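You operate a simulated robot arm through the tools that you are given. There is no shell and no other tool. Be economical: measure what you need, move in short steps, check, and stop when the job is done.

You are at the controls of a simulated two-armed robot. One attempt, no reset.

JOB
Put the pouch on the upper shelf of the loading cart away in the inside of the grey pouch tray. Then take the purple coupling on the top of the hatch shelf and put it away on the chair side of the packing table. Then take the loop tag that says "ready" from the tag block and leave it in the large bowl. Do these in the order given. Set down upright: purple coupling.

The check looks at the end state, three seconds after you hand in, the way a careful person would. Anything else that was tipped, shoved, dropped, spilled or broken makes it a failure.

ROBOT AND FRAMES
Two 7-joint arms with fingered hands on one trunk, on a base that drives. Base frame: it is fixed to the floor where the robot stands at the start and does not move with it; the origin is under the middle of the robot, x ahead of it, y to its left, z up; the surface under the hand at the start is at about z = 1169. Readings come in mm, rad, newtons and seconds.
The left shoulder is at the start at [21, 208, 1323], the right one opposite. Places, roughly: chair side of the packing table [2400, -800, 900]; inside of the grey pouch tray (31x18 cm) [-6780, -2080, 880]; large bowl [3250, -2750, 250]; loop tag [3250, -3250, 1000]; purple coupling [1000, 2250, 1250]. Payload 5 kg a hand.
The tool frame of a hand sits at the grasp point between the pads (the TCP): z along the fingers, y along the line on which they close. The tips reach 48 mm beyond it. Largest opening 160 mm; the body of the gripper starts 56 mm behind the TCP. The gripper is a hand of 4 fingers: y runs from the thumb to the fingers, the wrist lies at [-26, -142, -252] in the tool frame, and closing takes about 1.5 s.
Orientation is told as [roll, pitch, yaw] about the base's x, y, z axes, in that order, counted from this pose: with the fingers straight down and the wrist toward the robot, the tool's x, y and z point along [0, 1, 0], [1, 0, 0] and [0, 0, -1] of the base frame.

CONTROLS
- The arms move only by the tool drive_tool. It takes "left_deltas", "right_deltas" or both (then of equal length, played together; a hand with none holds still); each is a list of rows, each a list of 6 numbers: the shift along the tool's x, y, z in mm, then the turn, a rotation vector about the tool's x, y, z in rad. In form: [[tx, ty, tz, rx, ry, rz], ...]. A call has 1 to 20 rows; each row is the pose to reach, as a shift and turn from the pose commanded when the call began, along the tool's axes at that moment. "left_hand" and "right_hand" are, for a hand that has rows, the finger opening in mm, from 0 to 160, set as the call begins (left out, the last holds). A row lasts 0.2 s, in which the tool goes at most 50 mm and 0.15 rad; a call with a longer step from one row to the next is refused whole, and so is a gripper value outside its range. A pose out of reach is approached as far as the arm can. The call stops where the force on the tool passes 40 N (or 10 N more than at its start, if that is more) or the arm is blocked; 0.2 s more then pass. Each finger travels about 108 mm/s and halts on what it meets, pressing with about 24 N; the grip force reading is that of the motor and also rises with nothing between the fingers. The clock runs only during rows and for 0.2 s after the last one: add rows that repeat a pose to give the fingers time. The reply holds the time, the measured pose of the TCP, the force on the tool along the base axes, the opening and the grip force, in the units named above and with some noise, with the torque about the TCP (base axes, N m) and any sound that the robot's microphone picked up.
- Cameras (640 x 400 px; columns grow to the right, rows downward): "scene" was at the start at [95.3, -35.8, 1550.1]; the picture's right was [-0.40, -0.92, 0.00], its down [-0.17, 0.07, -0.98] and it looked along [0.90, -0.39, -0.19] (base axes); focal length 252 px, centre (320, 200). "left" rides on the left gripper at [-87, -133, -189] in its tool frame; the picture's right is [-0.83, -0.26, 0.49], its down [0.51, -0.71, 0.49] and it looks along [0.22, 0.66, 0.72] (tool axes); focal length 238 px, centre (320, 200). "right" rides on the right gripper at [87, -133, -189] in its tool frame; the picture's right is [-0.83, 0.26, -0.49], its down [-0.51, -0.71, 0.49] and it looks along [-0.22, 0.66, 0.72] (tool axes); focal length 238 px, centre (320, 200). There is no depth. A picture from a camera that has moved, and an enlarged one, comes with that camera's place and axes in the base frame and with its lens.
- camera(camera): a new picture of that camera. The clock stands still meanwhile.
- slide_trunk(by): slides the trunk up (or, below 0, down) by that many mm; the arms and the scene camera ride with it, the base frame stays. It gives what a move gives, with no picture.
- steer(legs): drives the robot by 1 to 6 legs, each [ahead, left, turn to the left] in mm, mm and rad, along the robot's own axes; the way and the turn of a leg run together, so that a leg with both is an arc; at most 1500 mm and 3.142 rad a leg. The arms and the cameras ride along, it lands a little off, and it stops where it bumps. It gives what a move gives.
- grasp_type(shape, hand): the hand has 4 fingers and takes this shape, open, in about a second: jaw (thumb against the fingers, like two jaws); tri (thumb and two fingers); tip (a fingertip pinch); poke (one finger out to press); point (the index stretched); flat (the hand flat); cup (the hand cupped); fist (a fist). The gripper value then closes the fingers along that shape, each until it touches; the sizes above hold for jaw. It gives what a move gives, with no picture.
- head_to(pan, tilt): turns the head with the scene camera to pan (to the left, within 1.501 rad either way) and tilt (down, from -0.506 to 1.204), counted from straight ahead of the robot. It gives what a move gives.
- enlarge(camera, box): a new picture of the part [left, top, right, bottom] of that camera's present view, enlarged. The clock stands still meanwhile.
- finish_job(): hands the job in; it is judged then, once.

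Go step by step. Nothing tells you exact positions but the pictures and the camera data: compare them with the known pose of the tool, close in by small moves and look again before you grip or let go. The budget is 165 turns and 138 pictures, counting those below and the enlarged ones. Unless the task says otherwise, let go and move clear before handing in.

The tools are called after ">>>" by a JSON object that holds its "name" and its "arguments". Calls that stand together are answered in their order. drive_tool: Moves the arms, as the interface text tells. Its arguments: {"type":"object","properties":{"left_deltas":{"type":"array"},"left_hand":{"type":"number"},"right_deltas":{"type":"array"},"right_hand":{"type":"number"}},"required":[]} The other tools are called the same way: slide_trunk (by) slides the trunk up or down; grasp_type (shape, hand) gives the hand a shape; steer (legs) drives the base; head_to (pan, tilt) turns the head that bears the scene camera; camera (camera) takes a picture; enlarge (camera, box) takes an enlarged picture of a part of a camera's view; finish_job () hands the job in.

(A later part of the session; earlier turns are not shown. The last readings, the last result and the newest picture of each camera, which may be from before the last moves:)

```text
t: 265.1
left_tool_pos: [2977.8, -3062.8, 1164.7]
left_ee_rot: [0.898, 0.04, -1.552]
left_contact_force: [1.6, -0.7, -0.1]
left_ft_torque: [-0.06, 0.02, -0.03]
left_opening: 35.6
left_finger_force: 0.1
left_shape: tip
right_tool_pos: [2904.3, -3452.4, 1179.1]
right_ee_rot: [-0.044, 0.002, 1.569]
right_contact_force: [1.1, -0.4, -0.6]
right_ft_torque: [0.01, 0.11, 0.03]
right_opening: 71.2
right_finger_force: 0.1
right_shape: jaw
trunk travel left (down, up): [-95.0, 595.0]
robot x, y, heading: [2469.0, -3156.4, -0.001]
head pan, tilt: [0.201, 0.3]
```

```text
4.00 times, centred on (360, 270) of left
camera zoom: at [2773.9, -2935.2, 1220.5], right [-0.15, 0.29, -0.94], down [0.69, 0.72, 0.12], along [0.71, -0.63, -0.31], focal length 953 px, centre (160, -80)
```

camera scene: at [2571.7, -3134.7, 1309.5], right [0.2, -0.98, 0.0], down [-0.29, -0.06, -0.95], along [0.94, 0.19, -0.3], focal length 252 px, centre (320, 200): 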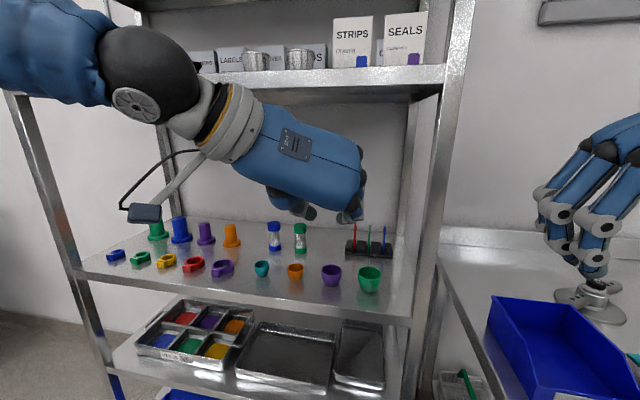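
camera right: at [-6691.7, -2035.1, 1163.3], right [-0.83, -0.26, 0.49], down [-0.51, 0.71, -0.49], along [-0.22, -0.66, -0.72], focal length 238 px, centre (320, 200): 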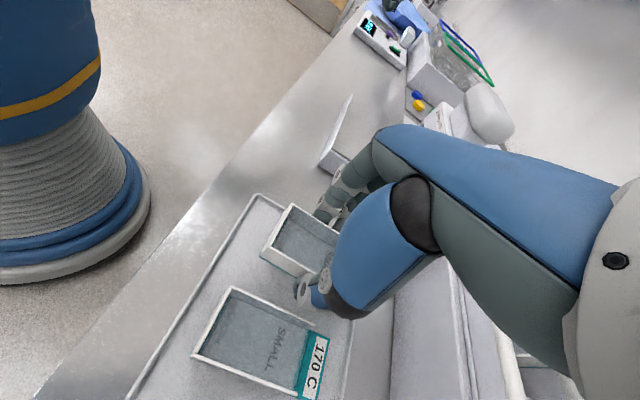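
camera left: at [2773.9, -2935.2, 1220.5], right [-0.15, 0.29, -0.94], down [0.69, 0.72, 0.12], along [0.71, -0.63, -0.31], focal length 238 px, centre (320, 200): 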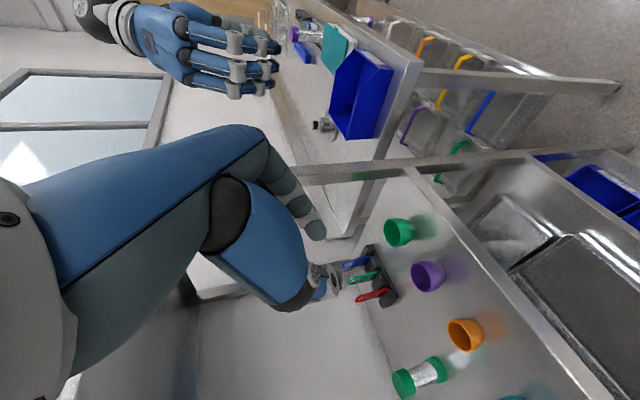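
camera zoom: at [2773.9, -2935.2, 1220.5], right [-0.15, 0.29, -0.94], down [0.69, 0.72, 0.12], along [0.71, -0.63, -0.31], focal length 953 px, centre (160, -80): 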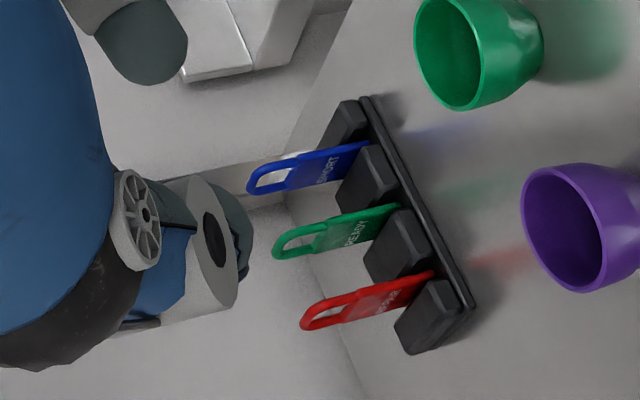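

The green tag is at about y = -3142, x = 3320. I'll bring the hand to a standoff 90 mm short of the grip along the finger direction.

>>> {"name": "drive_tool", "arguments": {"left_deltas": [[8, 11, 33, -0.005, 0, 0], [16, 23, 65, -0.01, 0, 0], [25, 34, 98, -0.015, 0, 0], [33, 46, 130, -0.02, 0, 0], [41, 57, 163, -0.025, 0, 0], [49, 69, 195, -0.03, 0, 0], [57, 80, 228, -0.035, 0, 0], [65, 92, 260, -0.041, 0, 0], [65, 92, 260, -0.041, 0, 0]], "left_hand": 28}}

>>> {"name": "camera", "arguments": {"camera": "scene"}}

>>> {"name": "enlarge", "arguments": {"camera": "left", "box": [260, 180, 400, 300]}}

```text
t: 267.1
left_tool_pos: [3221.2, -3146.4, 1050.0]
left_ee_rot: [0.898, 0.012, -1.586]
left_contact_force: [-0.3, -1.5, 0.0]
left_ft_torque: [-0.01, 0.03, 0.0]
left_opening: 28.3
left_finger_force: 0.1
left_shape: tip
right_tool_pos: [2903.8, -3451.8, 1179.7]
right_ee_rot: [-0.046, 0.004, 1.569]
right_contact_force: [-1.3, 0.1, 0.2]
right_ft_torque: [-0.05, -0.08, 0.01]
right_opening: 71.4
right_finger_force: 0.1
right_shape: jaw
trunk travel left (down, up): [-95.0, 595.0]
robot x, y, heading: [2471.1, -3154.9, 0.006]
head pan, tilt: [0.201, 0.3]
```

```text
49 pictures are left
camera scene: at [2570.0, -3134.1, 1309.8], right [0.2, -0.98, 0.0], down [-0.29, -0.06, -0.96], along [0.94, 0.19, -0.3], focal length 252 px, centre (320, 200)
```

scene: 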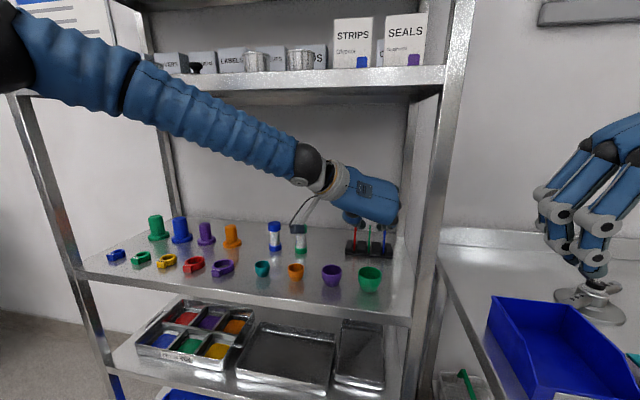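

```text
3.33 times, centred on (330, 240) of left
camera zoom: at [3022.8, -3011.8, 1102.9], right [-0.14, 0.27, -0.95], down [0.71, 0.7, 0.1], along [0.69, -0.66, -0.29], focal length 794 px, centre (287, 67)
```

zoom: 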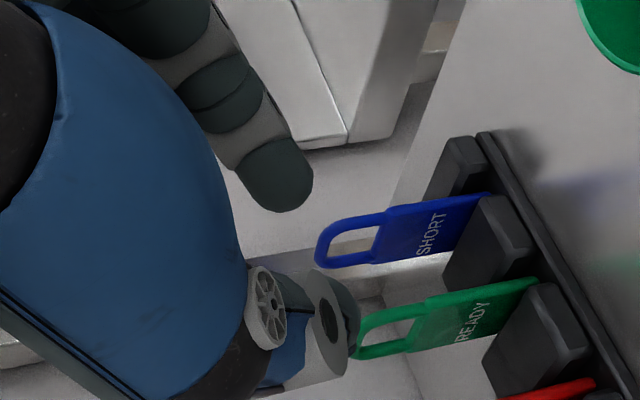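

>>> {"name": "enlarge", "arguments": {"camera": "scene", "box": [330, 190, 410, 260]}}

```text
5.71 times, centred on (370, 225) of scene
camera zoom: at [2570.0, -3134.1, 1309.8], right [0.2, -0.98, 0.0], down [-0.29, -0.06, -0.96], along [0.94, 0.19, -0.3], focal length 1437 px, centre (34, 57)
```

zoom: 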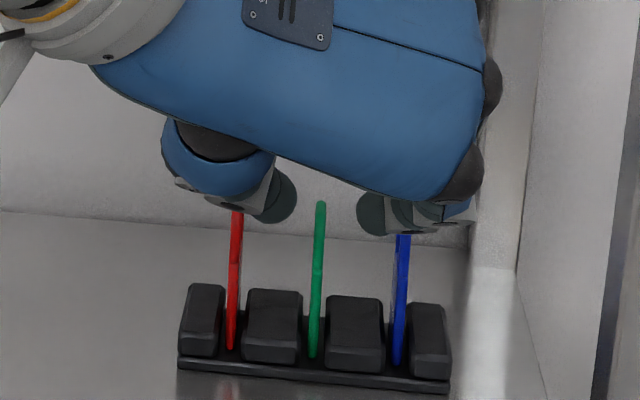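

The scene view shows thumb and index straddling the green tag, about 4 mm off centre. I'll centre, narrow to 18 mm so the neighbours are clear, and advance halfway.

>>> {"name": "drive_tool", "arguments": {"left_deltas": [[2, -4, 0, 0, 0, 0], [3, -4, 12, 0, 0, 0], [4, -4, 26, 0, 0, 0], [5, -4, 40, 0, 0, 0], [5, -4, 40, 0, 0, 0]], "left_hand": 18}}

>>> {"name": "enlarge", "arguments": {"camera": "scene", "box": [330, 190, 410, 260]}}

>>> {"name": "enlarge", "arguments": {"camera": "left", "box": [260, 180, 400, 300]}}

```text
t: 268.3
left_tool_pos: [3256.4, -3141.4, 1028.5]
left_ee_rot: [0.897, 0.014, -1.587]
left_contact_force: [0.6, -0.9, 0.2]
left_ft_torque: [0.02, 0.01, 0.0]
left_opening: 18.6
left_finger_force: 0.1
left_shape: tip
right_tool_pos: [2904.2, -3452.6, 1177.7]
right_ee_rot: [-0.045, 0.001, 1.569]
right_contact_force: [-0.5, 0.1, 0.2]
right_ft_torque: [-0.01, -0.04, 0.01]
right_opening: 71.3
right_finger_force: 0.1
right_shape: jaw
trunk travel left (down, up): [-95.0, 595.0]
robot x, y, heading: [2470.8, -3154.7, 0.001]
head pan, tilt: [0.201, 0.3]
```

```text
5.71 times, centred on (370, 225) of scene
camera zoom: at [2570.2, -3134.6, 1309.7], right [0.2, -0.98, 0.0], down [-0.29, -0.06, -0.96], along [0.94, 0.19, -0.3], focal length 1437 px, centre (34, 57)
```

zoom: 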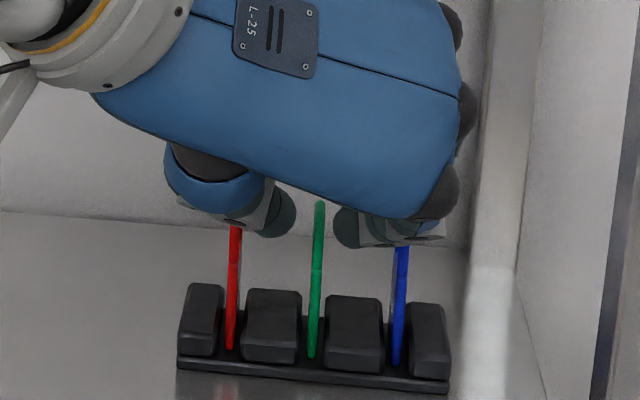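

```text
3.33 times, centred on (330, 240) of left
camera zoom: at [3056.4, -3007.2, 1080.5], right [-0.14, 0.27, -0.95], down [0.71, 0.7, 0.1], along [0.69, -0.66, -0.29], focal length 794 px, centre (287, 67)
```

zoom: 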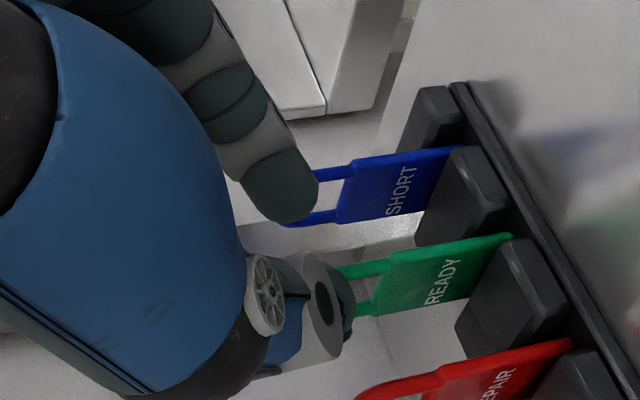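

Centred within 2 mm, with the thumb's outer joint close to the red tag's line. I'll narrow to 12 mm and advance the rest in small steps, checking.

>>> {"name": "drive_tool", "arguments": {"left_deltas": [[1, 1.5, 0, 0, 0, 0], [1, 1.5, 6, 0, 0, 0], [2, 1.5, 12, 0, 0, 0], [2, 1.5, 18, 0, 0, 0], [2, 1.5, 18, 0, 0, 0]], "left_hand": 13}}

>>> {"name": "enlarge", "arguments": {"camera": "scene", "box": [340, 200, 400, 250]}}

>>> {"name": "enlarge", "arguments": {"camera": "left", "box": [290, 200, 390, 280]}}

```text
t: 269.5
left_tool_pos: [3271.0, -3142.9, 1019.7]
left_ee_rot: [0.897, 0.012, -1.587]
left_contact_force: [-0.7, 0.1, 0.1]
left_ft_torque: [-0.03, 0.03, -0.03]
left_opening: 13.2
left_finger_force: 0.1
left_shape: tip
right_tool_pos: [2904.8, -3454.1, 1178.1]
right_ee_rot: [-0.045, 0.004, 1.568]
right_contact_force: [0.0, -0.5, 0.6]
right_ft_torque: [0.02, -0.04, 0.0]
right_opening: 71.2
right_finger_force: 0.1
right_shape: jaw
trunk travel left (down, up): [-95.0, 595.0]
robot x, y, heading: [2466.6, -3156.2, 0.003]
head pan, tilt: [0.201, 0.3]
```

```text
8.00 times, centred on (370, 225) of scene
camera zoom: at [2570.5, -3134.6, 1309.7], right [0.2, -0.98, 0.0], down [-0.29, -0.06, -0.96], along [0.94, 0.19, -0.3], focal length 2012 px, centre (-80, 0)
```

zoom: 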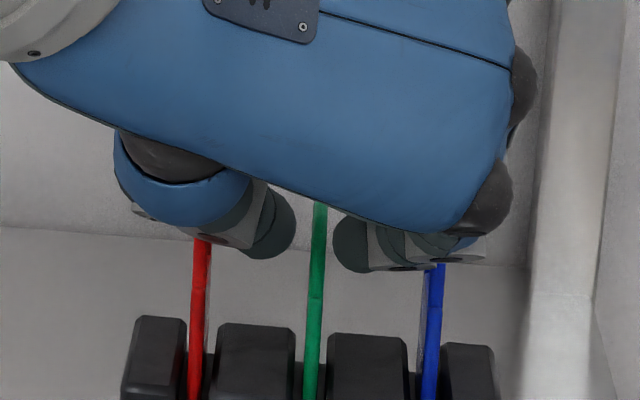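

```text
5.00 times, centred on (340, 240) of left
camera zoom: at [3072.5, -3008.3, 1071.1], right [-0.14, 0.27, -0.95], down [0.71, 0.7, 0.1], along [0.69, -0.66, -0.29], focal length 1192 px, centre (220, 0)
```

zoom: 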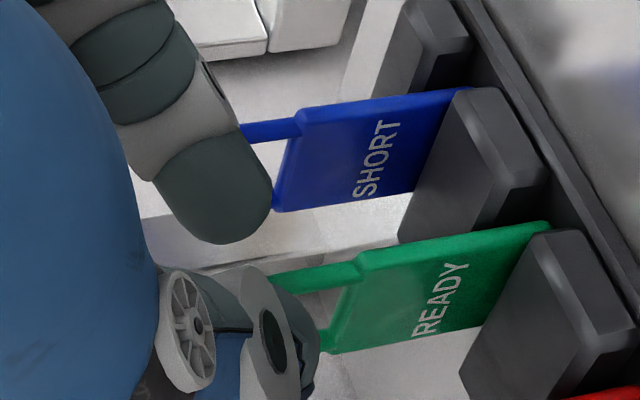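

Still well centred with no contact. A little further in, then close on the tag.

>>> {"name": "drive_tool", "arguments": {"left_deltas": [[-1, -1, 4, 0, 0, 0], [-1.5, -1, 8, 0, 0, 0], [-2, -1, 12, 0, 0, 0], [-2, -1, 12, 0, 0, 0]]}}

>>> {"name": "enlarge", "arguments": {"camera": "scene", "box": [340, 200, 400, 250]}}

>>> {"name": "enlarge", "arguments": {"camera": "left", "box": [290, 200, 390, 280]}}

```text
t: 270.5
left_tool_pos: [3279.2, -3142.0, 1011.1]
left_ee_rot: [0.898, 0.011, -1.585]
left_contact_force: [0.6, 0.5, 0.1]
left_ft_torque: [-0.02, -0.01, -0.01]
left_opening: 13.3
left_finger_force: 0.0
left_shape: tip
right_tool_pos: [2903.7, -3451.9, 1177.6]
right_ee_rot: [-0.045, 0.003, 1.569]
right_contact_force: [-0.6, -0.2, -0.4]
right_ft_torque: [0.02, 0.01, -0.01]
right_opening: 71.1
right_finger_force: 0.0
right_shape: jaw
trunk travel left (down, up): [-95.0, 595.0]
robot x, y, heading: [2468.9, -3155.6, 0.001]
head pan, tilt: [0.201, 0.3]
```

```text
8.00 times, centred on (370, 225) of scene
camera zoom: at [2570.7, -3134.6, 1309.7], right [0.2, -0.98, 0.0], down [-0.29, -0.06, -0.96], along [0.94, 0.19, -0.3], focal length 2012 px, centre (-80, 0)
```

zoom: 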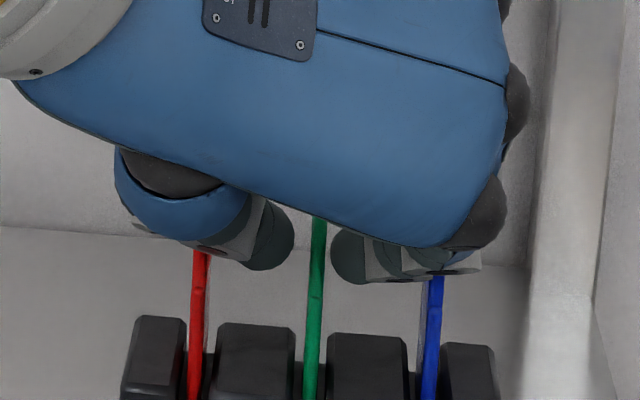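

```text
5.00 times, centred on (340, 240) of left
camera zoom: at [3080.6, -3007.8, 1062.6], right [-0.14, 0.27, -0.95], down [0.71, 0.7, 0.1], along [0.69, -0.66, -0.29], focal length 1192 px, centre (220, 0)
```

zoom: 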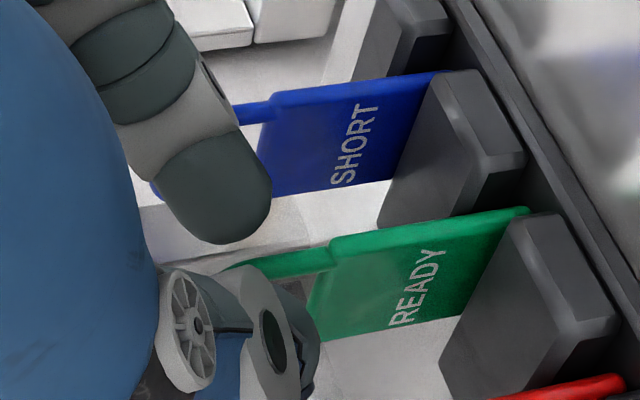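

The green loop is now between thumb and index. Closing.

>>> {"name": "drive_tool", "arguments": {"left_deltas": [[0, 0, 0, 0, 0, 0], [0, 0, 0, 0, 0, 0], [0, 0, 0, 0, 0, 0], [0, 0, 0, 0, 0, 0]], "left_hand": 0}}

>>> {"name": "enlarge", "arguments": {"camera": "scene", "box": [340, 200, 400, 250]}}

>>> {"name": "enlarge", "arguments": {"camera": "left", "box": [290, 200, 390, 280]}}

```text
t: 271.5
left_tool_pos: [3279.1, -3142.2, 1010.1]
left_ee_rot: [0.897, 0.014, -1.585]
left_contact_force: [0.0, -0.2, -0.4]
left_ft_torque: [0.04, -0.03, -0.04]
left_opening: 0.1
left_finger_force: 24.3
left_shape: tip
right_tool_pos: [2904.5, -3452.0, 1178.8]
right_ee_rot: [-0.046, 0.002, 1.568]
right_contact_force: [-0.5, 0.3, 0.6]
right_ft_torque: [-0.05, -0.01, -0.03]
right_opening: 71.0
right_finger_force: 0.1
right_shape: jaw
trunk travel left (down, up): [-95.0, 595.0]
robot x, y, heading: [2467.9, -3155.2, -0.004]
head pan, tilt: [0.201, 0.3]
```

```text
8.00 times, centred on (370, 225) of scene
camera zoom: at [2570.7, -3134.8, 1309.7], right [0.2, -0.98, 0.0], down [-0.29, -0.06, -0.96], along [0.94, 0.19, -0.3], focal length 2012 px, centre (-80, 0)
```

zoom: 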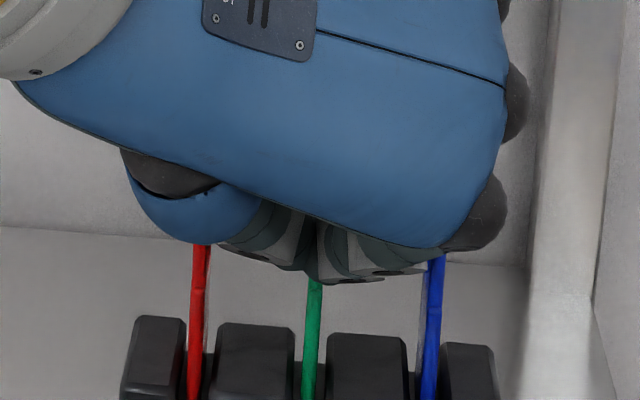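

```text
5.00 times, centred on (340, 240) of left
camera zoom: at [3080.6, -3007.8, 1062.6], right [-0.14, 0.27, -0.95], down [0.71, 0.7, 0.1], along [0.69, -0.66, -0.29], focal length 1192 px, centre (220, 0)
```

zoom: 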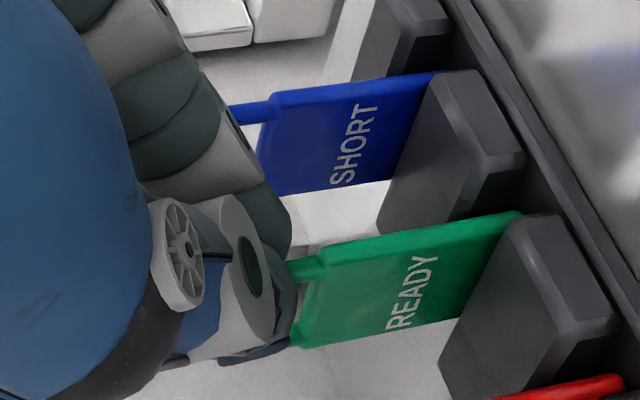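

Closed; the fingertips have either pinched the loop or met through it. I'll lift straight up 40 mm and look.

>>> {"name": "drive_tool", "arguments": {"left_deltas": [[7.8, 0, -6.2, 0, 0, 0], [15.6, 0, -12.4, 0, 0, 0], [23.4, 0, -18.6, 0, 0, 0], [31.2, 0, -24.8, 0, 0, 0], [31.2, 0, -24.8, 0, 0, 0]]}}

>>> {"name": "enlarge", "arguments": {"camera": "scene", "box": [330, 180, 410, 260]}}

>>> {"name": "enlarge", "arguments": {"camera": "left", "box": [280, 190, 420, 300]}}

```text
t: 272.7
left_tool_pos: [3278.6, -3142.3, 1050.6]
left_ee_rot: [0.895, 0.011, -1.584]
left_contact_force: [0.3, -0.3, 0.0]
left_ft_torque: [-0.03, 0.01, -0.01]
left_opening: 0.0
left_finger_force: 24.0
left_shape: tip
right_tool_pos: [2905.3, -3452.1, 1178.2]
right_ee_rot: [-0.046, 0.002, 1.568]
right_contact_force: [-0.5, 1.0, 0.1]
right_ft_torque: [0.0, 0.01, 0.02]
right_opening: 71.0
right_finger_force: 0.0
right_shape: jaw
trunk travel left (down, up): [-95.0, 595.0]
robot x, y, heading: [2469.6, -3154.3, -0.0]
head pan, tilt: [0.201, 0.3]
```

```text
5.00 times, centred on (370, 220) of scene
camera zoom: at [2570.9, -3134.5, 1309.6], right [0.2, -0.98, 0.0], down [-0.29, -0.06, -0.96], along [0.94, 0.19, -0.3], focal length 1257 px, centre (70, 100)
```

zoom: 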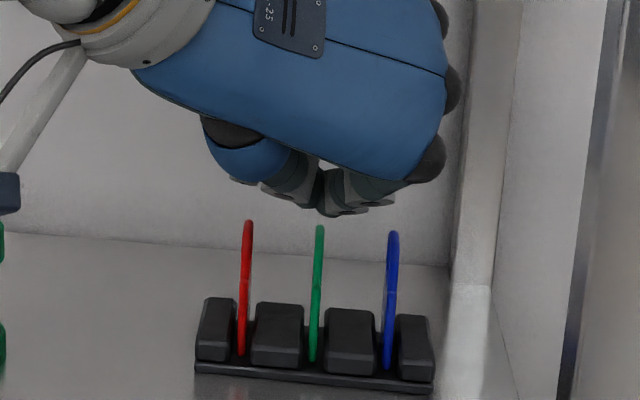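

```text
3.64 times, centred on (350, 245) of left
camera zoom: at [3080.5, -3009.0, 1103.2], right [-0.14, 0.27, -0.95], down [0.71, 0.7, 0.1], along [0.69, -0.66, -0.29], focal length 867 px, centre (211, 36)
```

zoom: 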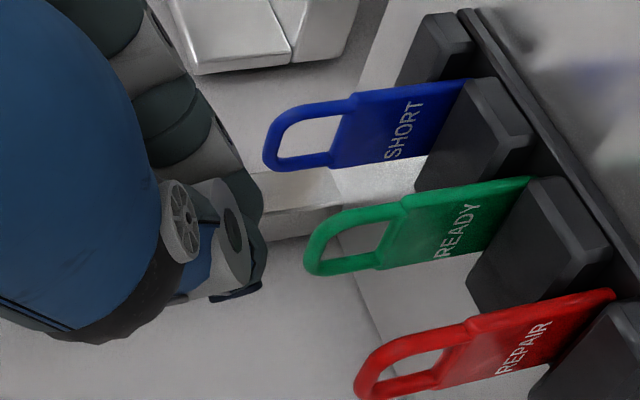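

The hand missed: the tag stayed put and nothing else moved. I need to go deeper onto the plate, so I'll yaw the hand slightly to give the thumb joint room beside the red tag and re-approach.

>>> {"name": "drive_tool", "arguments": {"left_deltas": [[-10, 2, -25, 0.03, 0, -0.02], [-20, 8, -25, 0.078, 0, -0.062], [-30, 12, -23, 0.12, 0, -0.09], [-38, 16.5, -21.5, 0.156, 0, -0.124], [-38, 16.5, -21.5, 0.156, 0, -0.124]], "left_hand": 14}}

>>> {"name": "enlarge", "arguments": {"camera": "scene", "box": [330, 180, 410, 260]}}

>>> {"name": "enlarge", "arguments": {"camera": "left", "box": [280, 190, 420, 300]}}

```text
t: 273.9
left_tool_pos: [3239.1, -3158.2, 1034.4]
left_ee_rot: [0.901, 0.013, -1.386]
left_contact_force: [0.5, 1.2, 0.7]
left_ft_torque: [-0.03, 0.01, -0.01]
left_opening: 13.3
left_finger_force: 0.1
left_shape: tip
right_tool_pos: [2904.4, -3451.4, 1179.7]
right_ee_rot: [-0.046, 0.003, 1.568]
right_contact_force: [0.3, -0.1, 0.0]
right_ft_torque: [-0.01, -0.02, -0.02]
right_opening: 70.8
right_finger_force: 0.1
right_shape: jaw
trunk travel left (down, up): [-95.0, 595.0]
robot x, y, heading: [2468.4, -3154.6, 0.003]
head pan, tilt: [0.201, 0.3]
```

```text
5.00 times, centred on (370, 220) of scene
camera zoom: at [2570.4, -3134.3, 1309.7], right [0.2, -0.98, 0.0], down [-0.29, -0.06, -0.96], along [0.94, 0.19, -0.3], focal length 1257 px, centre (70, 100)
```

zoom: 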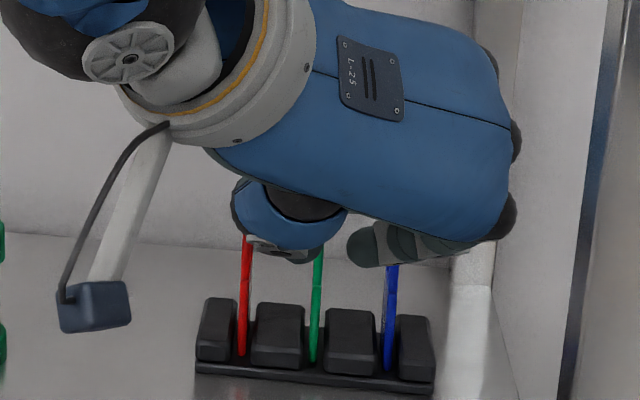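

```text
3.64 times, centred on (350, 245) of left
camera zoom: at [3016.0, -3066.0, 1086.7], right [-0.18, 0.24, -0.95], down [0.56, 0.82, 0.1], along [0.81, -0.51, -0.29], focal length 867 px, centre (211, 36)
```

zoom: 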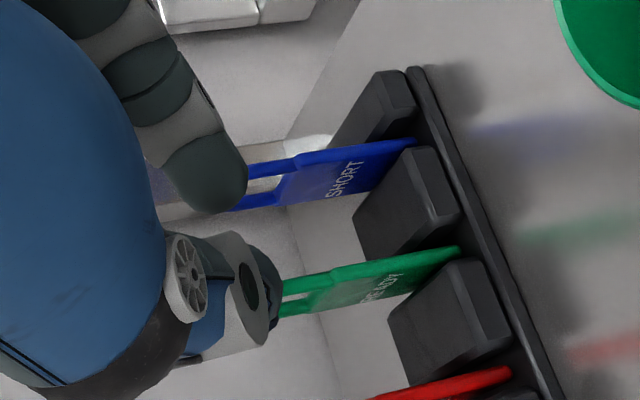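

After the yaw I need to shift about 9 mm toward the red side and then move straight in. I'll go halfway with the opening at 11 mm and check.

>>> {"name": "drive_tool", "arguments": {"left_deltas": [[1, -9, 1.4, 0, 0, 0], [0.8, -7.4, 11, 0, 0, 0], [0.5, -5.8, 21, 0, 0, 0], [0.1, -4, 32, 0, 0, 0], [0.1, -4, 32, 0, 0, 0]], "left_hand": 11}}

>>> {"name": "enlarge", "arguments": {"camera": "scene", "box": [340, 200, 400, 250]}}

>>> {"name": "enlarge", "arguments": {"camera": "left", "box": [280, 190, 420, 300]}}

```text
t: 275.1
left_tool_pos: [3262.0, -3147.6, 1015.5]
left_ee_rot: [0.899, 0.014, -1.386]
left_contact_force: [-1.1, 0.4, 0.2]
left_ft_torque: [0.0, -0.02, 0.01]
left_opening: 11.2
left_finger_force: 0.0
left_shape: tip
right_tool_pos: [2903.2, -3452.5, 1178.8]
right_ee_rot: [-0.044, 0.001, 1.57]
right_contact_force: [-0.9, 0.1, 0.4]
right_ft_torque: [0.02, -0.01, -0.01]
right_opening: 71.3
right_finger_force: 0.1
right_shape: jaw
trunk travel left (down, up): [-95.0, 595.0]
robot x, y, heading: [2468.3, -3154.8, 0.004]
head pan, tilt: [0.201, 0.3]
```

```text
8.00 times, centred on (370, 225) of scene
camera zoom: at [2570.3, -3134.7, 1309.7], right [0.2, -0.98, 0.0], down [-0.29, -0.06, -0.96], along [0.94, 0.19, -0.3], focal length 2012 px, centre (-80, 0)
```

zoom: 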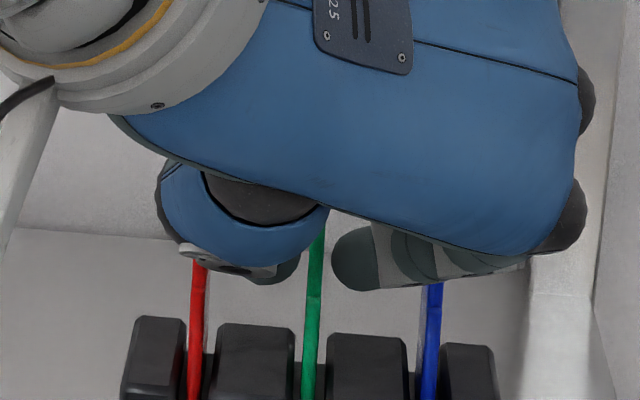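

```text
3.64 times, centred on (350, 245) of left
camera zoom: at [3039.6, -3057.1, 1066.4], right [-0.19, 0.24, -0.95], down [0.56, 0.82, 0.1], along [0.81, -0.51, -0.29], focal length 867 px, centre (211, 36)
```

zoom: 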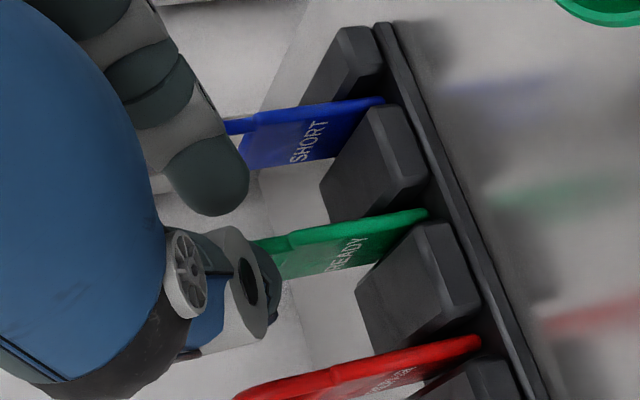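

The thumb's joint hub would hit the red tag if I go deeper in this orientation. I'll back out and instead pinch the tag's front and back edges, with thumb in front and index behind, where the neighbours aren't in the way.

>>> {"name": "drive_tool", "arguments": {"left_deltas": [[0, 0, -30, 0, 0, 0], [-2, -10, -65, 0, 0, 0], [-10, -30, -105, 0, 0, 0], [-18, -50, -145, 0, 0, 0], [-26, -70, -185, 0, 0, 0], [-32, -90, -225, 0, 0, 0], [-40, -110, -265, 0, 0, 0], [-44, -122, -294, 0, 0, 0]], "left_hand": 40}}

>>> {"name": "drive_tool", "arguments": {"left_deltas": [[0, 0, 0, 0, -0.13, 0], [0, 0, 0, 0, -0.26, 0], [0, 0, 0, 0, -0.39, 0], [0, 0, 0, 0, -0.52, 0], [0, 0, 0, 0, -0.65, 0], [0, 0, 0, 0, -0.78, 0], [0, 0, 0, 0, -0.9, 0], [0, 0, 0, 0, -0.9, 0]]}}

>>> {"name": "drive_tool", "arguments": {"left_deltas": [[0, 0, 0, 0, 0, -0.14], [0, 0, 0, 0, 0, -0.28], [0, 0, 0, 0, 0, -0.42], [0, 0, 0, 0, 0, -0.56], [0, 0, 0, 0, 0, -0.7], [0, 0, 0, 0, 0, -0.84], [0, 0, 0, 0, 0, -0.98], [0, 0, 0, 0, 0, -1.12], [0, 0, 0, 0, 0, -1.26], [0, 0, 0, 0, 0, -1.386], [0, 0, 0, 0, 0, -1.386]], "left_hand": 75}}

>>> {"name": "drive_tool", "arguments": {"left_deltas": [[0, 0, 0, -0.12, 0, 0], [0, 0, 0, -0.24, 0, 0], [0, 0, 0, -0.35, 0, 0], [0, 0, 0, -0.35, 0, 0]]}}

>>> {"name": "camera", "arguments": {"camera": "scene"}}

>>> {"name": "camera", "arguments": {"camera": "left"}}

```text
t: 277.1
left_tool_pos: [3013.6, -3094.4, 1217.6]
left_ee_rot: [1.054, -0.138, -1.392]
left_contact_force: [-0.5, 0.4, -0.1]
left_ft_torque: [0.0, 0.02, -0.01]
left_opening: 39.8
left_finger_force: 0.0
left_shape: tip
right_tool_pos: [2904.6, -3452.5, 1179.3]
right_ee_rot: [-0.043, 0.001, 1.568]
right_contact_force: [0.0, -1.0, 1.1]
right_ft_torque: [-0.04, 0.0, 0.01]
right_opening: 71.2
right_finger_force: 0.0
right_shape: jaw
trunk travel left (down, up): [-95.0, 595.0]
robot x, y, heading: [2470.1, -3155.8, 0.001]
head pan, tilt: [0.201, 0.3]
stopped in row 8 (left hand): the arm was blocked; the commanded pose is now the measured one
```

```text
t: 278.9
left_tool_pos: [3012.8, -3093.9, 1216.6]
left_ee_rot: [0.858, -0.138, -1.391]
left_contact_force: [0.3, 0.2, 0.4]
left_ft_torque: [0.02, 0.0, -0.01]
left_opening: 39.7
left_finger_force: 0.1
left_shape: tip
left hand out of reach, approached as far as the arm can: row 2, 3, 4, 5, 6, 7, 8
right_tool_pos: [2902.9, -3453.4, 1178.4]
right_ee_rot: [-0.046, 0.001, 1.568]
right_contact_force: [-0.7, 0.5, 0.3]
right_ft_torque: [0.01, -0.03, -0.01]
right_opening: 71.2
right_finger_force: 0.1
right_shape: jaw
trunk travel left (down, up): [-95.0, 595.0]
robot x, y, heading: [2472.1, -3152.5, -0.004]
head pan, tilt: [0.201, 0.3]
```

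```text
t: 281.3
left_tool_pos: [3013.6, -3093.7, 1216.8]
left_ee_rot: [0.003, -0.866, 0.058]
left_contact_force: [0.2, 0.5, -0.2]
left_ft_torque: [0.0, -0.02, -0.01]
left_opening: 74.6
left_finger_force: 0.0
left_shape: tip
right_tool_pos: [2903.4, -3452.9, 1178.2]
right_ee_rot: [-0.046, 0.004, 1.569]
right_contact_force: [-0.1, 0.4, -0.3]
right_ft_torque: [0.01, 0.0, -0.04]
right_opening: 71.2
right_finger_force: 0.0
right_shape: jaw
trunk travel left (down, up): [-95.0, 595.0]
robot x, y, heading: [2469.8, -3157.1, 0.004]
head pan, tilt: [0.201, 0.3]
```

```text
t: 282.3
left_tool_pos: [3015.8, -3095.3, 1217.9]
left_ee_rot: [0.007, -1.218, 0.054]
left_contact_force: [-0.4, 0.9, 1.4]
left_ft_torque: [0.0, 0.02, -0.04]
left_opening: 74.8
left_finger_force: 0.1
left_shape: tip
right_tool_pos: [2903.3, -3452.8, 1179.7]
right_ee_rot: [-0.047, 0.004, 1.57]
right_contact_force: [-0.2, -0.3, 0.5]
right_ft_torque: [-0.03, 0.0, -0.01]
right_opening: 71.1
right_finger_force: 0.1
right_shape: jaw
trunk travel left (down, up): [-95.0, 595.0]
robot x, y, heading: [2470.6, -3153.8, -0.002]
head pan, tilt: [0.201, 0.3]
```

```text
32 pictures are left
camera scene: at [2570.0, -3134.2, 1309.7], right [0.2, -0.98, 0.0], down [-0.29, -0.06, -0.96], along [0.94, 0.19, -0.3], focal length 252 px, centre (320, 200)
```

scene: 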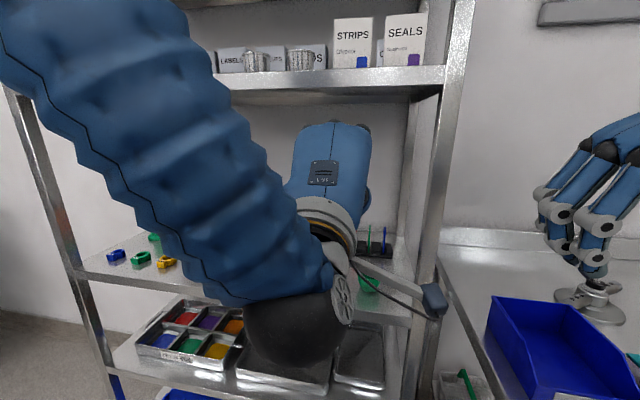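

```text
31 pictures are left
camera left: at [2798.2, -3195.8, 1158.4], right [0.42, -0.81, -0.41], down [0.18, 0.52, -0.83], along [0.89, 0.27, 0.37], focal length 238 px, centre (320, 200)
```

left: 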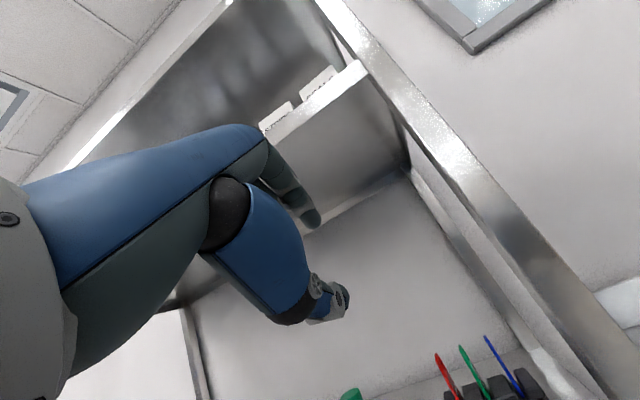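

The arm hit a reach limit while backing out, and the hand now points forward with thumb low. Nothing was touched. I'll swing it to a pose just above the tag, tilted, with thumb in front and index behind.

>>> {"name": "drive_tool", "arguments": {"left_deltas": [[-7, -5, 36, 0.085, -0.006, 0.002], [-14, -10, 73, 0.17, -0.011, 0.004], [-21, -15, 109, 0.256, -0.017, 0.006], [-28, -20, 145, 0.341, -0.022, 0.008], [-35, -25, 182, 0.427, -0.028, 0.01], [-42, -30, 218, 0.512, -0.033, 0.012], [-49, -35, 255, 0.597, -0.039, 0.014], [-56, -41, 291, 0.683, -0.045, 0.017], [-62.5, -45.7, 327, 0.768, -0.05, 0.019], [-62.5, -45.7, 327, 0.768, -0.05, 0.019]], "left_hand": 78}}

>>> {"name": "camera", "arguments": {"camera": "scene"}}

>>> {"name": "camera", "arguments": {"camera": "left"}}

```text
t: 284.5
left_tool_pos: [3308.5, -3135.3, 1062.4]
left_ee_rot: [-0.02, -0.447, 0.02]
left_contact_force: [-0.1, 0.8, 0.9]
left_ft_torque: [-0.04, -0.02, -0.04]
left_opening: 77.6
left_finger_force: 0.0
left_shape: tip
right_tool_pos: [2903.3, -3451.9, 1180.0]
right_ee_rot: [-0.046, 0.003, 1.569]
right_contact_force: [-0.2, 0.1, 0.0]
right_ft_torque: [-0.04, -0.08, -0.02]
right_opening: 71.1
right_finger_force: 0.0
right_shape: jaw
trunk travel left (down, up): [-95.0, 595.0]
robot x, y, heading: [2469.7, -3154.7, -0.001]
head pan, tilt: [0.201, 0.3]
```

```text
30 pictures are left
camera scene: at [2569.8, -3134.2, 1309.8], right [0.2, -0.98, 0.0], down [-0.29, -0.06, -0.96], along [0.94, 0.19, -0.3], focal length 252 px, centre (320, 200)
```

scene: 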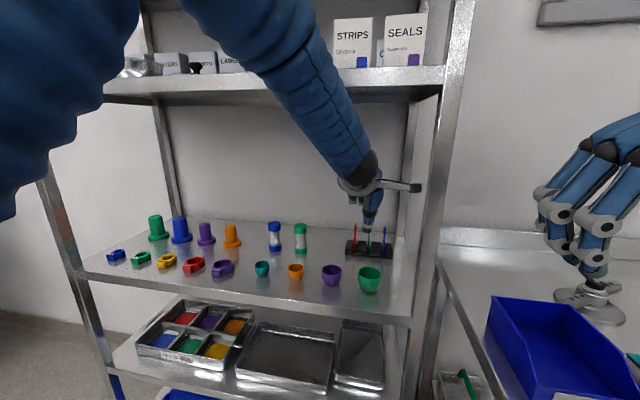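

```text
29 pictures are left
camera left: at [3107.6, -3223.7, 1176.5], right [-0.01, -0.84, -0.54], down [-0.43, 0.49, -0.76], along [0.9, 0.22, -0.37], focal length 238 px, centre (320, 200)
```

left: 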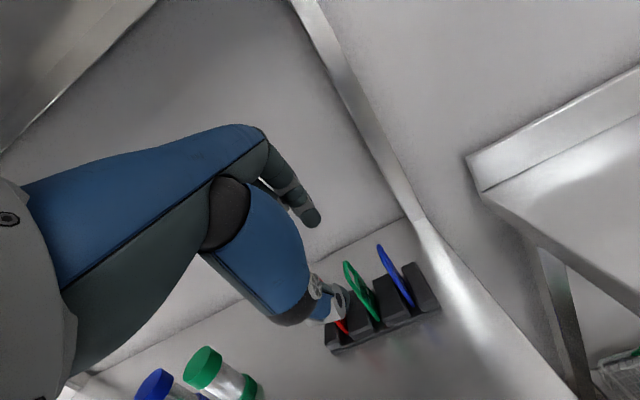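

>>> {"name": "enlarge", "arguments": {"camera": "scene", "box": [340, 180, 400, 260]}}

>>> {"name": "enlarge", "arguments": {"camera": "left", "box": [280, 190, 440, 350]}}

```text
5.00 times, centred on (370, 220) of scene
camera zoom: at [2569.8, -3134.2, 1309.8], right [0.2, -0.98, 0.0], down [-0.29, -0.06, -0.96], along [0.94, 0.19, -0.3], focal length 1257 px, centre (70, 100)
```

zoom: 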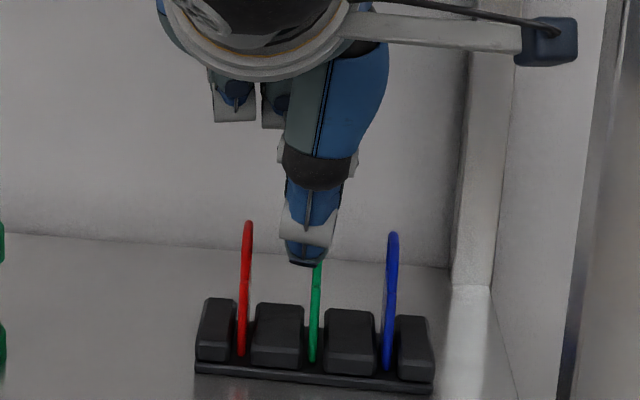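

```text
2.50 times, centred on (360, 270) of left
camera zoom: at [3107.6, -3223.7, 1176.5], right [-0.01, -0.84, -0.54], down [-0.43, 0.49, -0.76], along [0.9, 0.22, -0.37], focal length 596 px, centre (220, 25)
```

zoom: 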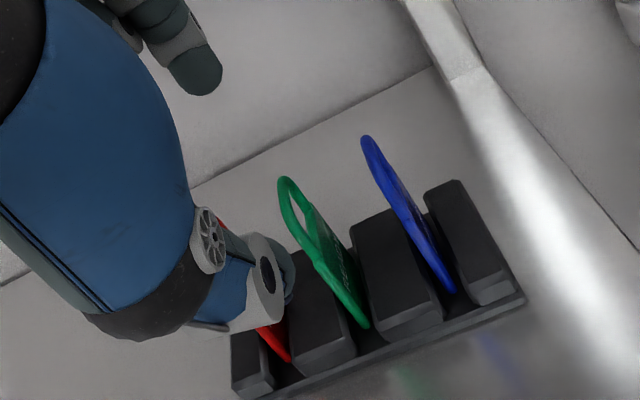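

The thumb is 6 mm left of the green tag's line, so I'll correct that while descending to straddle the tag front and back.

>>> {"name": "drive_tool", "arguments": {"left_deltas": [[-6.3, 0, 0, 0, 0, 0], [-6.3, -6, 14, 0.025, 0, 0], [-6.3, -12, 29, 0.05, 0, 0], [-6.3, -18, 44, 0.075, 0, 0], [-6.3, -23.8, 57.8, 0.097, 0, 0], [-6.3, -23.8, 57.8, 0.097, 0, 0]]}}

>>> {"name": "enlarge", "arguments": {"camera": "scene", "box": [340, 180, 400, 260]}}

>>> {"name": "enlarge", "arguments": {"camera": "left", "box": [260, 170, 400, 310]}}

```text
t: 285.9
left_tool_pos: [3312.0, -3145.3, 997.6]
left_ee_rot: [-0.018, -0.35, 0.016]
left_contact_force: [-0.2, -0.1, 0.0]
left_ft_torque: [0.01, -0.05, 0.0]
left_opening: 77.7
left_finger_force: 0.0
left_shape: tip
right_tool_pos: [2904.0, -3452.7, 1179.3]
right_ee_rot: [-0.044, 0.0, 1.569]
right_contact_force: [0.4, 0.6, 0.0]
right_ft_torque: [0.03, -0.04, 0.01]
right_opening: 70.9
right_finger_force: 0.0
right_shape: jaw
trunk travel left (down, up): [-95.0, 595.0]
robot x, y, heading: [2468.8, -3152.5, -0.0]
head pan, tilt: [0.201, 0.3]
```

```text
5.00 times, centred on (370, 220) of scene
camera zoom: at [2570.5, -3134.8, 1309.7], right [0.2, -0.98, 0.0], down [-0.29, -0.06, -0.96], along [0.94, 0.19, -0.3], focal length 1257 px, centre (70, 100)
```

zoom: 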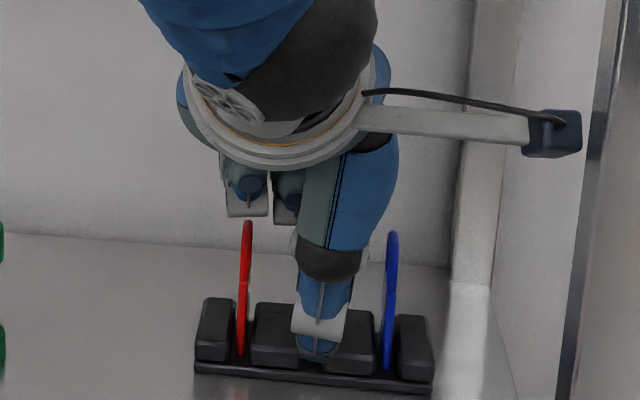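

```text
2.86 times, centred on (330, 240) of left
camera zoom: at [3123.2, -3233.6, 1130.8], right [-0.07, -0.84, -0.53], down [-0.5, 0.49, -0.71], along [0.86, 0.22, -0.46], focal length 681 px, centre (291, 86)
```

zoom: 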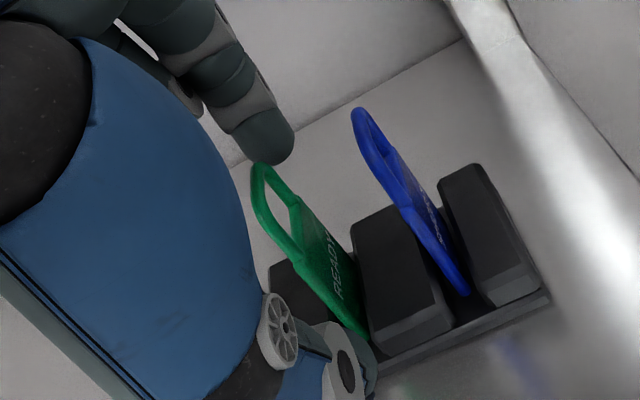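

Thumb is in front, index behind, and y is aligned, but the thumb tip sits level with the block. I'll raise 15 mm and then close on the tag's edges.

>>> {"name": "drive_tool", "arguments": {"left_deltas": [[0, 2.5, -7, 0, 0, 0], [0, 5.1, -14.1, 0, 0, 0], [0, 5.1, -14.1, 0, 0, 0]]}}

>>> {"name": "drive_tool", "arguments": {"left_deltas": [[0, 0, 0, 0, 0, 0], [0, 0, 0, 0, 0, 0], [0, 0, 0, 0, 0, 0], [0, 0, 0, 0, 0, 0], [0, 0, 0, 0, 0, 0]], "left_hand": 10}}

>>> {"name": "enlarge", "arguments": {"camera": "left", "box": [260, 170, 400, 310]}}

```text
t: 286.7
left_tool_pos: [3310.7, -3146.0, 1012.5]
left_ee_rot: [-0.015, -0.351, 0.016]
left_contact_force: [-0.1, 0.3, -0.1]
left_ft_torque: [0.01, -0.04, 0.02]
left_opening: 77.6
left_finger_force: 0.1
left_shape: tip
right_tool_pos: [2904.6, -3454.1, 1178.1]
right_ee_rot: [-0.046, 0.002, 1.57]
right_contact_force: [-0.1, 0.7, 0.3]
right_ft_torque: [-0.02, -0.03, -0.01]
right_opening: 70.8
right_finger_force: 0.1
right_shape: jaw
trunk travel left (down, up): [-95.0, 595.0]
robot x, y, heading: [2470.9, -3155.9, -0.001]
head pan, tilt: [0.201, 0.3]
```

```text
t: 287.9
left_tool_pos: [3310.2, -3146.5, 1012.6]
left_ee_rot: [-0.017, -0.35, 0.016]
left_contact_force: [-0.3, -0.6, -0.2]
left_ft_torque: [0.02, 0.03, 0.02]
left_opening: 33.5
left_finger_force: 24.5
left_shape: tip
right_tool_pos: [2903.9, -3452.3, 1179.5]
right_ee_rot: [-0.045, 0.0, 1.569]
right_contact_force: [-0.1, 0.0, 0.7]
right_ft_torque: [0.0, -0.01, -0.02]
right_opening: 71.0
right_finger_force: 0.0
right_shape: jaw
trunk travel left (down, up): [-95.0, 595.0]
robot x, y, heading: [2471.4, -3153.1, -0.001]
head pan, tilt: [0.201, 0.3]
```

```text
2.86 times, centred on (330, 240) of left
camera zoom: at [3122.4, -3233.6, 1145.8], right [-0.07, -0.84, -0.53], down [-0.5, 0.49, -0.71], along [0.86, 0.22, -0.46], focal length 681 px, centre (291, 86)
```

zoom: 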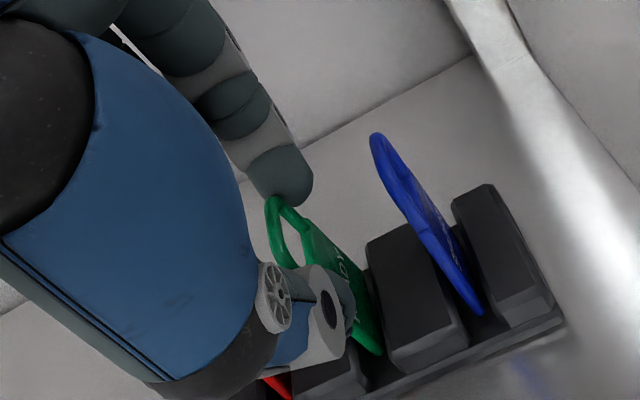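

Gripped at 33 mm with full force. I'll lift straight up 50 mm and check.

>>> {"name": "drive_tool", "arguments": {"left_deltas": [[0, 3.4, -9.4, 0, 0, 0], [0, 6.9, -18.8, 0, 0, 0], [0, 10.3, -28.2, 0, 0, 0], [0, 13.7, -37.6, 0, 0, 0], [0, 17, -47, 0, 0, 0], [0, 17, -47, 0, 0, 0]]}}

>>> {"name": "enlarge", "arguments": {"camera": "left", "box": [260, 170, 400, 310]}}

```text
t: 289.3
left_tool_pos: [3311.7, -3144.3, 1063.4]
left_ee_rot: [-0.016, -0.349, 0.016]
left_contact_force: [-0.5, -0.7, -0.3]
left_ft_torque: [0.05, 0.03, 0.01]
left_opening: 33.5
left_finger_force: 24.0
left_shape: tip
right_tool_pos: [2905.0, -3452.8, 1178.5]
right_ee_rot: [-0.046, 0.001, 1.57]
right_contact_force: [0.0, -0.8, -0.8]
right_ft_torque: [0.0, 0.0, 0.02]
right_opening: 71.0
right_finger_force: 0.2
right_shape: jaw
trunk travel left (down, up): [-95.0, 595.0]
robot x, y, heading: [2465.0, -3156.9, 0.001]
head pan, tilt: [0.201, 0.3]
```

```text
2.86 times, centred on (330, 240) of left
camera zoom: at [3122.3, -3233.0, 1195.6], right [-0.07, -0.84, -0.53], down [-0.5, 0.49, -0.71], along [0.86, 0.22, -0.46], focal length 681 px, centre (291, 86)
```

zoom: 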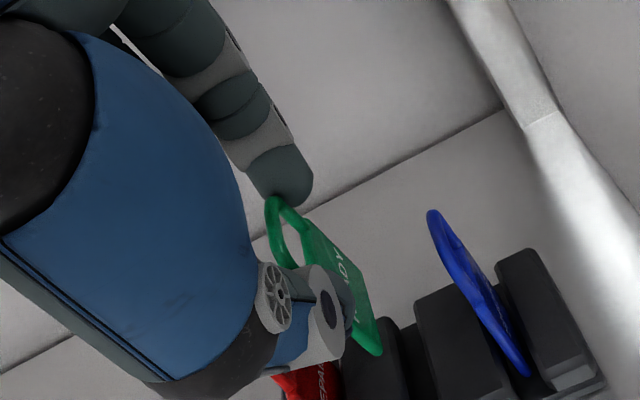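

The READY tag is in the hand, and its neighbours stayed in the block. I'll back the base straight out of the rack.

>>> {"name": "drive_tool", "arguments": {"left_deltas": [[0, 3.4, -9.4, 0, 0, 0], [0, 5, -14, 0, 0, 0]]}}

>>> {"name": "steer", "arguments": {"legs": [[-450, 0, 0]]}}

>>> {"name": "head_to", "arguments": {"pan": 0.25, "tilt": 0.5}}

>>> {"name": "camera", "arguments": {"camera": "scene"}}

```text
t: 289.9
left_tool_pos: [3311.4, -3145.4, 1078.6]
left_ee_rot: [-0.018, -0.351, 0.016]
left_contact_force: [-0.1, 0.0, -1.2]
left_ft_torque: [0.05, 0.0, 0.05]
left_opening: 33.9
left_finger_force: 24.3
left_shape: tip
right_tool_pos: [2904.2, -3453.9, 1178.0]
right_ee_rot: [-0.046, 0.002, 1.567]
right_contact_force: [0.0, -0.3, -0.2]
right_ft_torque: [0.01, 0.01, 0.03]
right_opening: 71.1
right_finger_force: 0.0
right_shape: jaw
trunk travel left (down, up): [-95.0, 595.0]
robot x, y, heading: [2464.8, -3152.5, 0.001]
head pan, tilt: [0.201, 0.3]
```

```text
t: 292.7
left_tool_pos: [2852.5, -3143.0, 1077.7]
left_ee_rot: [-0.016, -0.351, 0.021]
left_contact_force: [0.4, -0.9, 0.3]
left_ft_torque: [0.0, -0.02, -0.01]
left_opening: 33.5
left_finger_force: 24.1
left_shape: tip
right_tool_pos: [2446.0, -3452.4, 1178.3]
right_ee_rot: [-0.047, 0.001, 1.574]
right_contact_force: [-1.4, 0.2, 0.1]
right_ft_torque: [0.0, -0.06, -0.01]
right_opening: 71.1
right_finger_force: 0.0
right_shape: jaw
trunk travel left (down, up): [-95.0, 595.0]
robot x, y, heading: [2014.3, -3155.0, 0.005]
head pan, tilt: [0.201, 0.3]
```

```text
t: 293.4
left_tool_pos: [2852.3, -3142.5, 1077.2]
left_ee_rot: [-0.015, -0.352, 0.022]
left_contact_force: [0.4, 0.1, -0.2]
left_ft_torque: [0.03, -0.01, -0.02]
left_opening: 33.4
left_finger_force: 24.4
left_shape: tip
right_tool_pos: [2447.8, -3451.8, 1178.8]
right_ee_rot: [-0.047, 0.002, 1.571]
right_contact_force: [0.0, -0.6, -0.8]
right_ft_torque: [0.0, -0.01, 0.02]
right_opening: 71.0
right_finger_force: 0.1
right_shape: jaw
trunk travel left (down, up): [-95.0, 595.0]
robot x, y, heading: [2007.6, -3155.4, 0.004]
head pan, tilt: [0.25, 0.499]
```

```text
22 pictures are left
camera scene: at [2109.3, -3131.3, 1291.3], right [0.25, -0.97, 0.0], down [-0.46, -0.12, -0.88], along [0.85, 0.22, -0.48], focal length 252 px, centre (320, 200)
```

scene: 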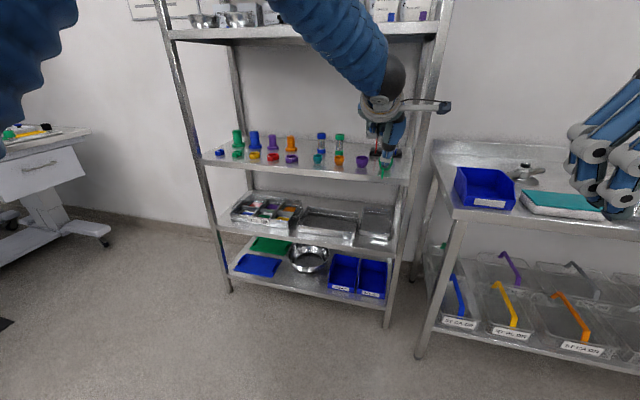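

>>> {"name": "enlarge", "arguments": {"camera": "scene", "box": [210, 180, 410, 330]}}

```text
2.67 times, centred on (310, 255) of scene
camera zoom: at [2109.3, -3131.3, 1291.3], right [0.25, -0.97, 0.0], down [-0.46, -0.12, -0.88], along [0.85, 0.22, -0.48], focal length 670 px, centre (347, 53)
```

zoom: 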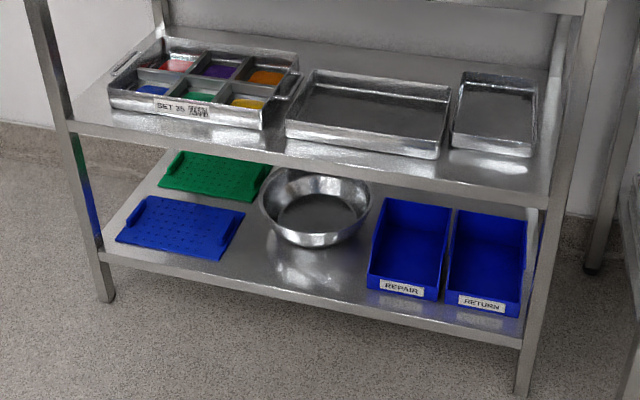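

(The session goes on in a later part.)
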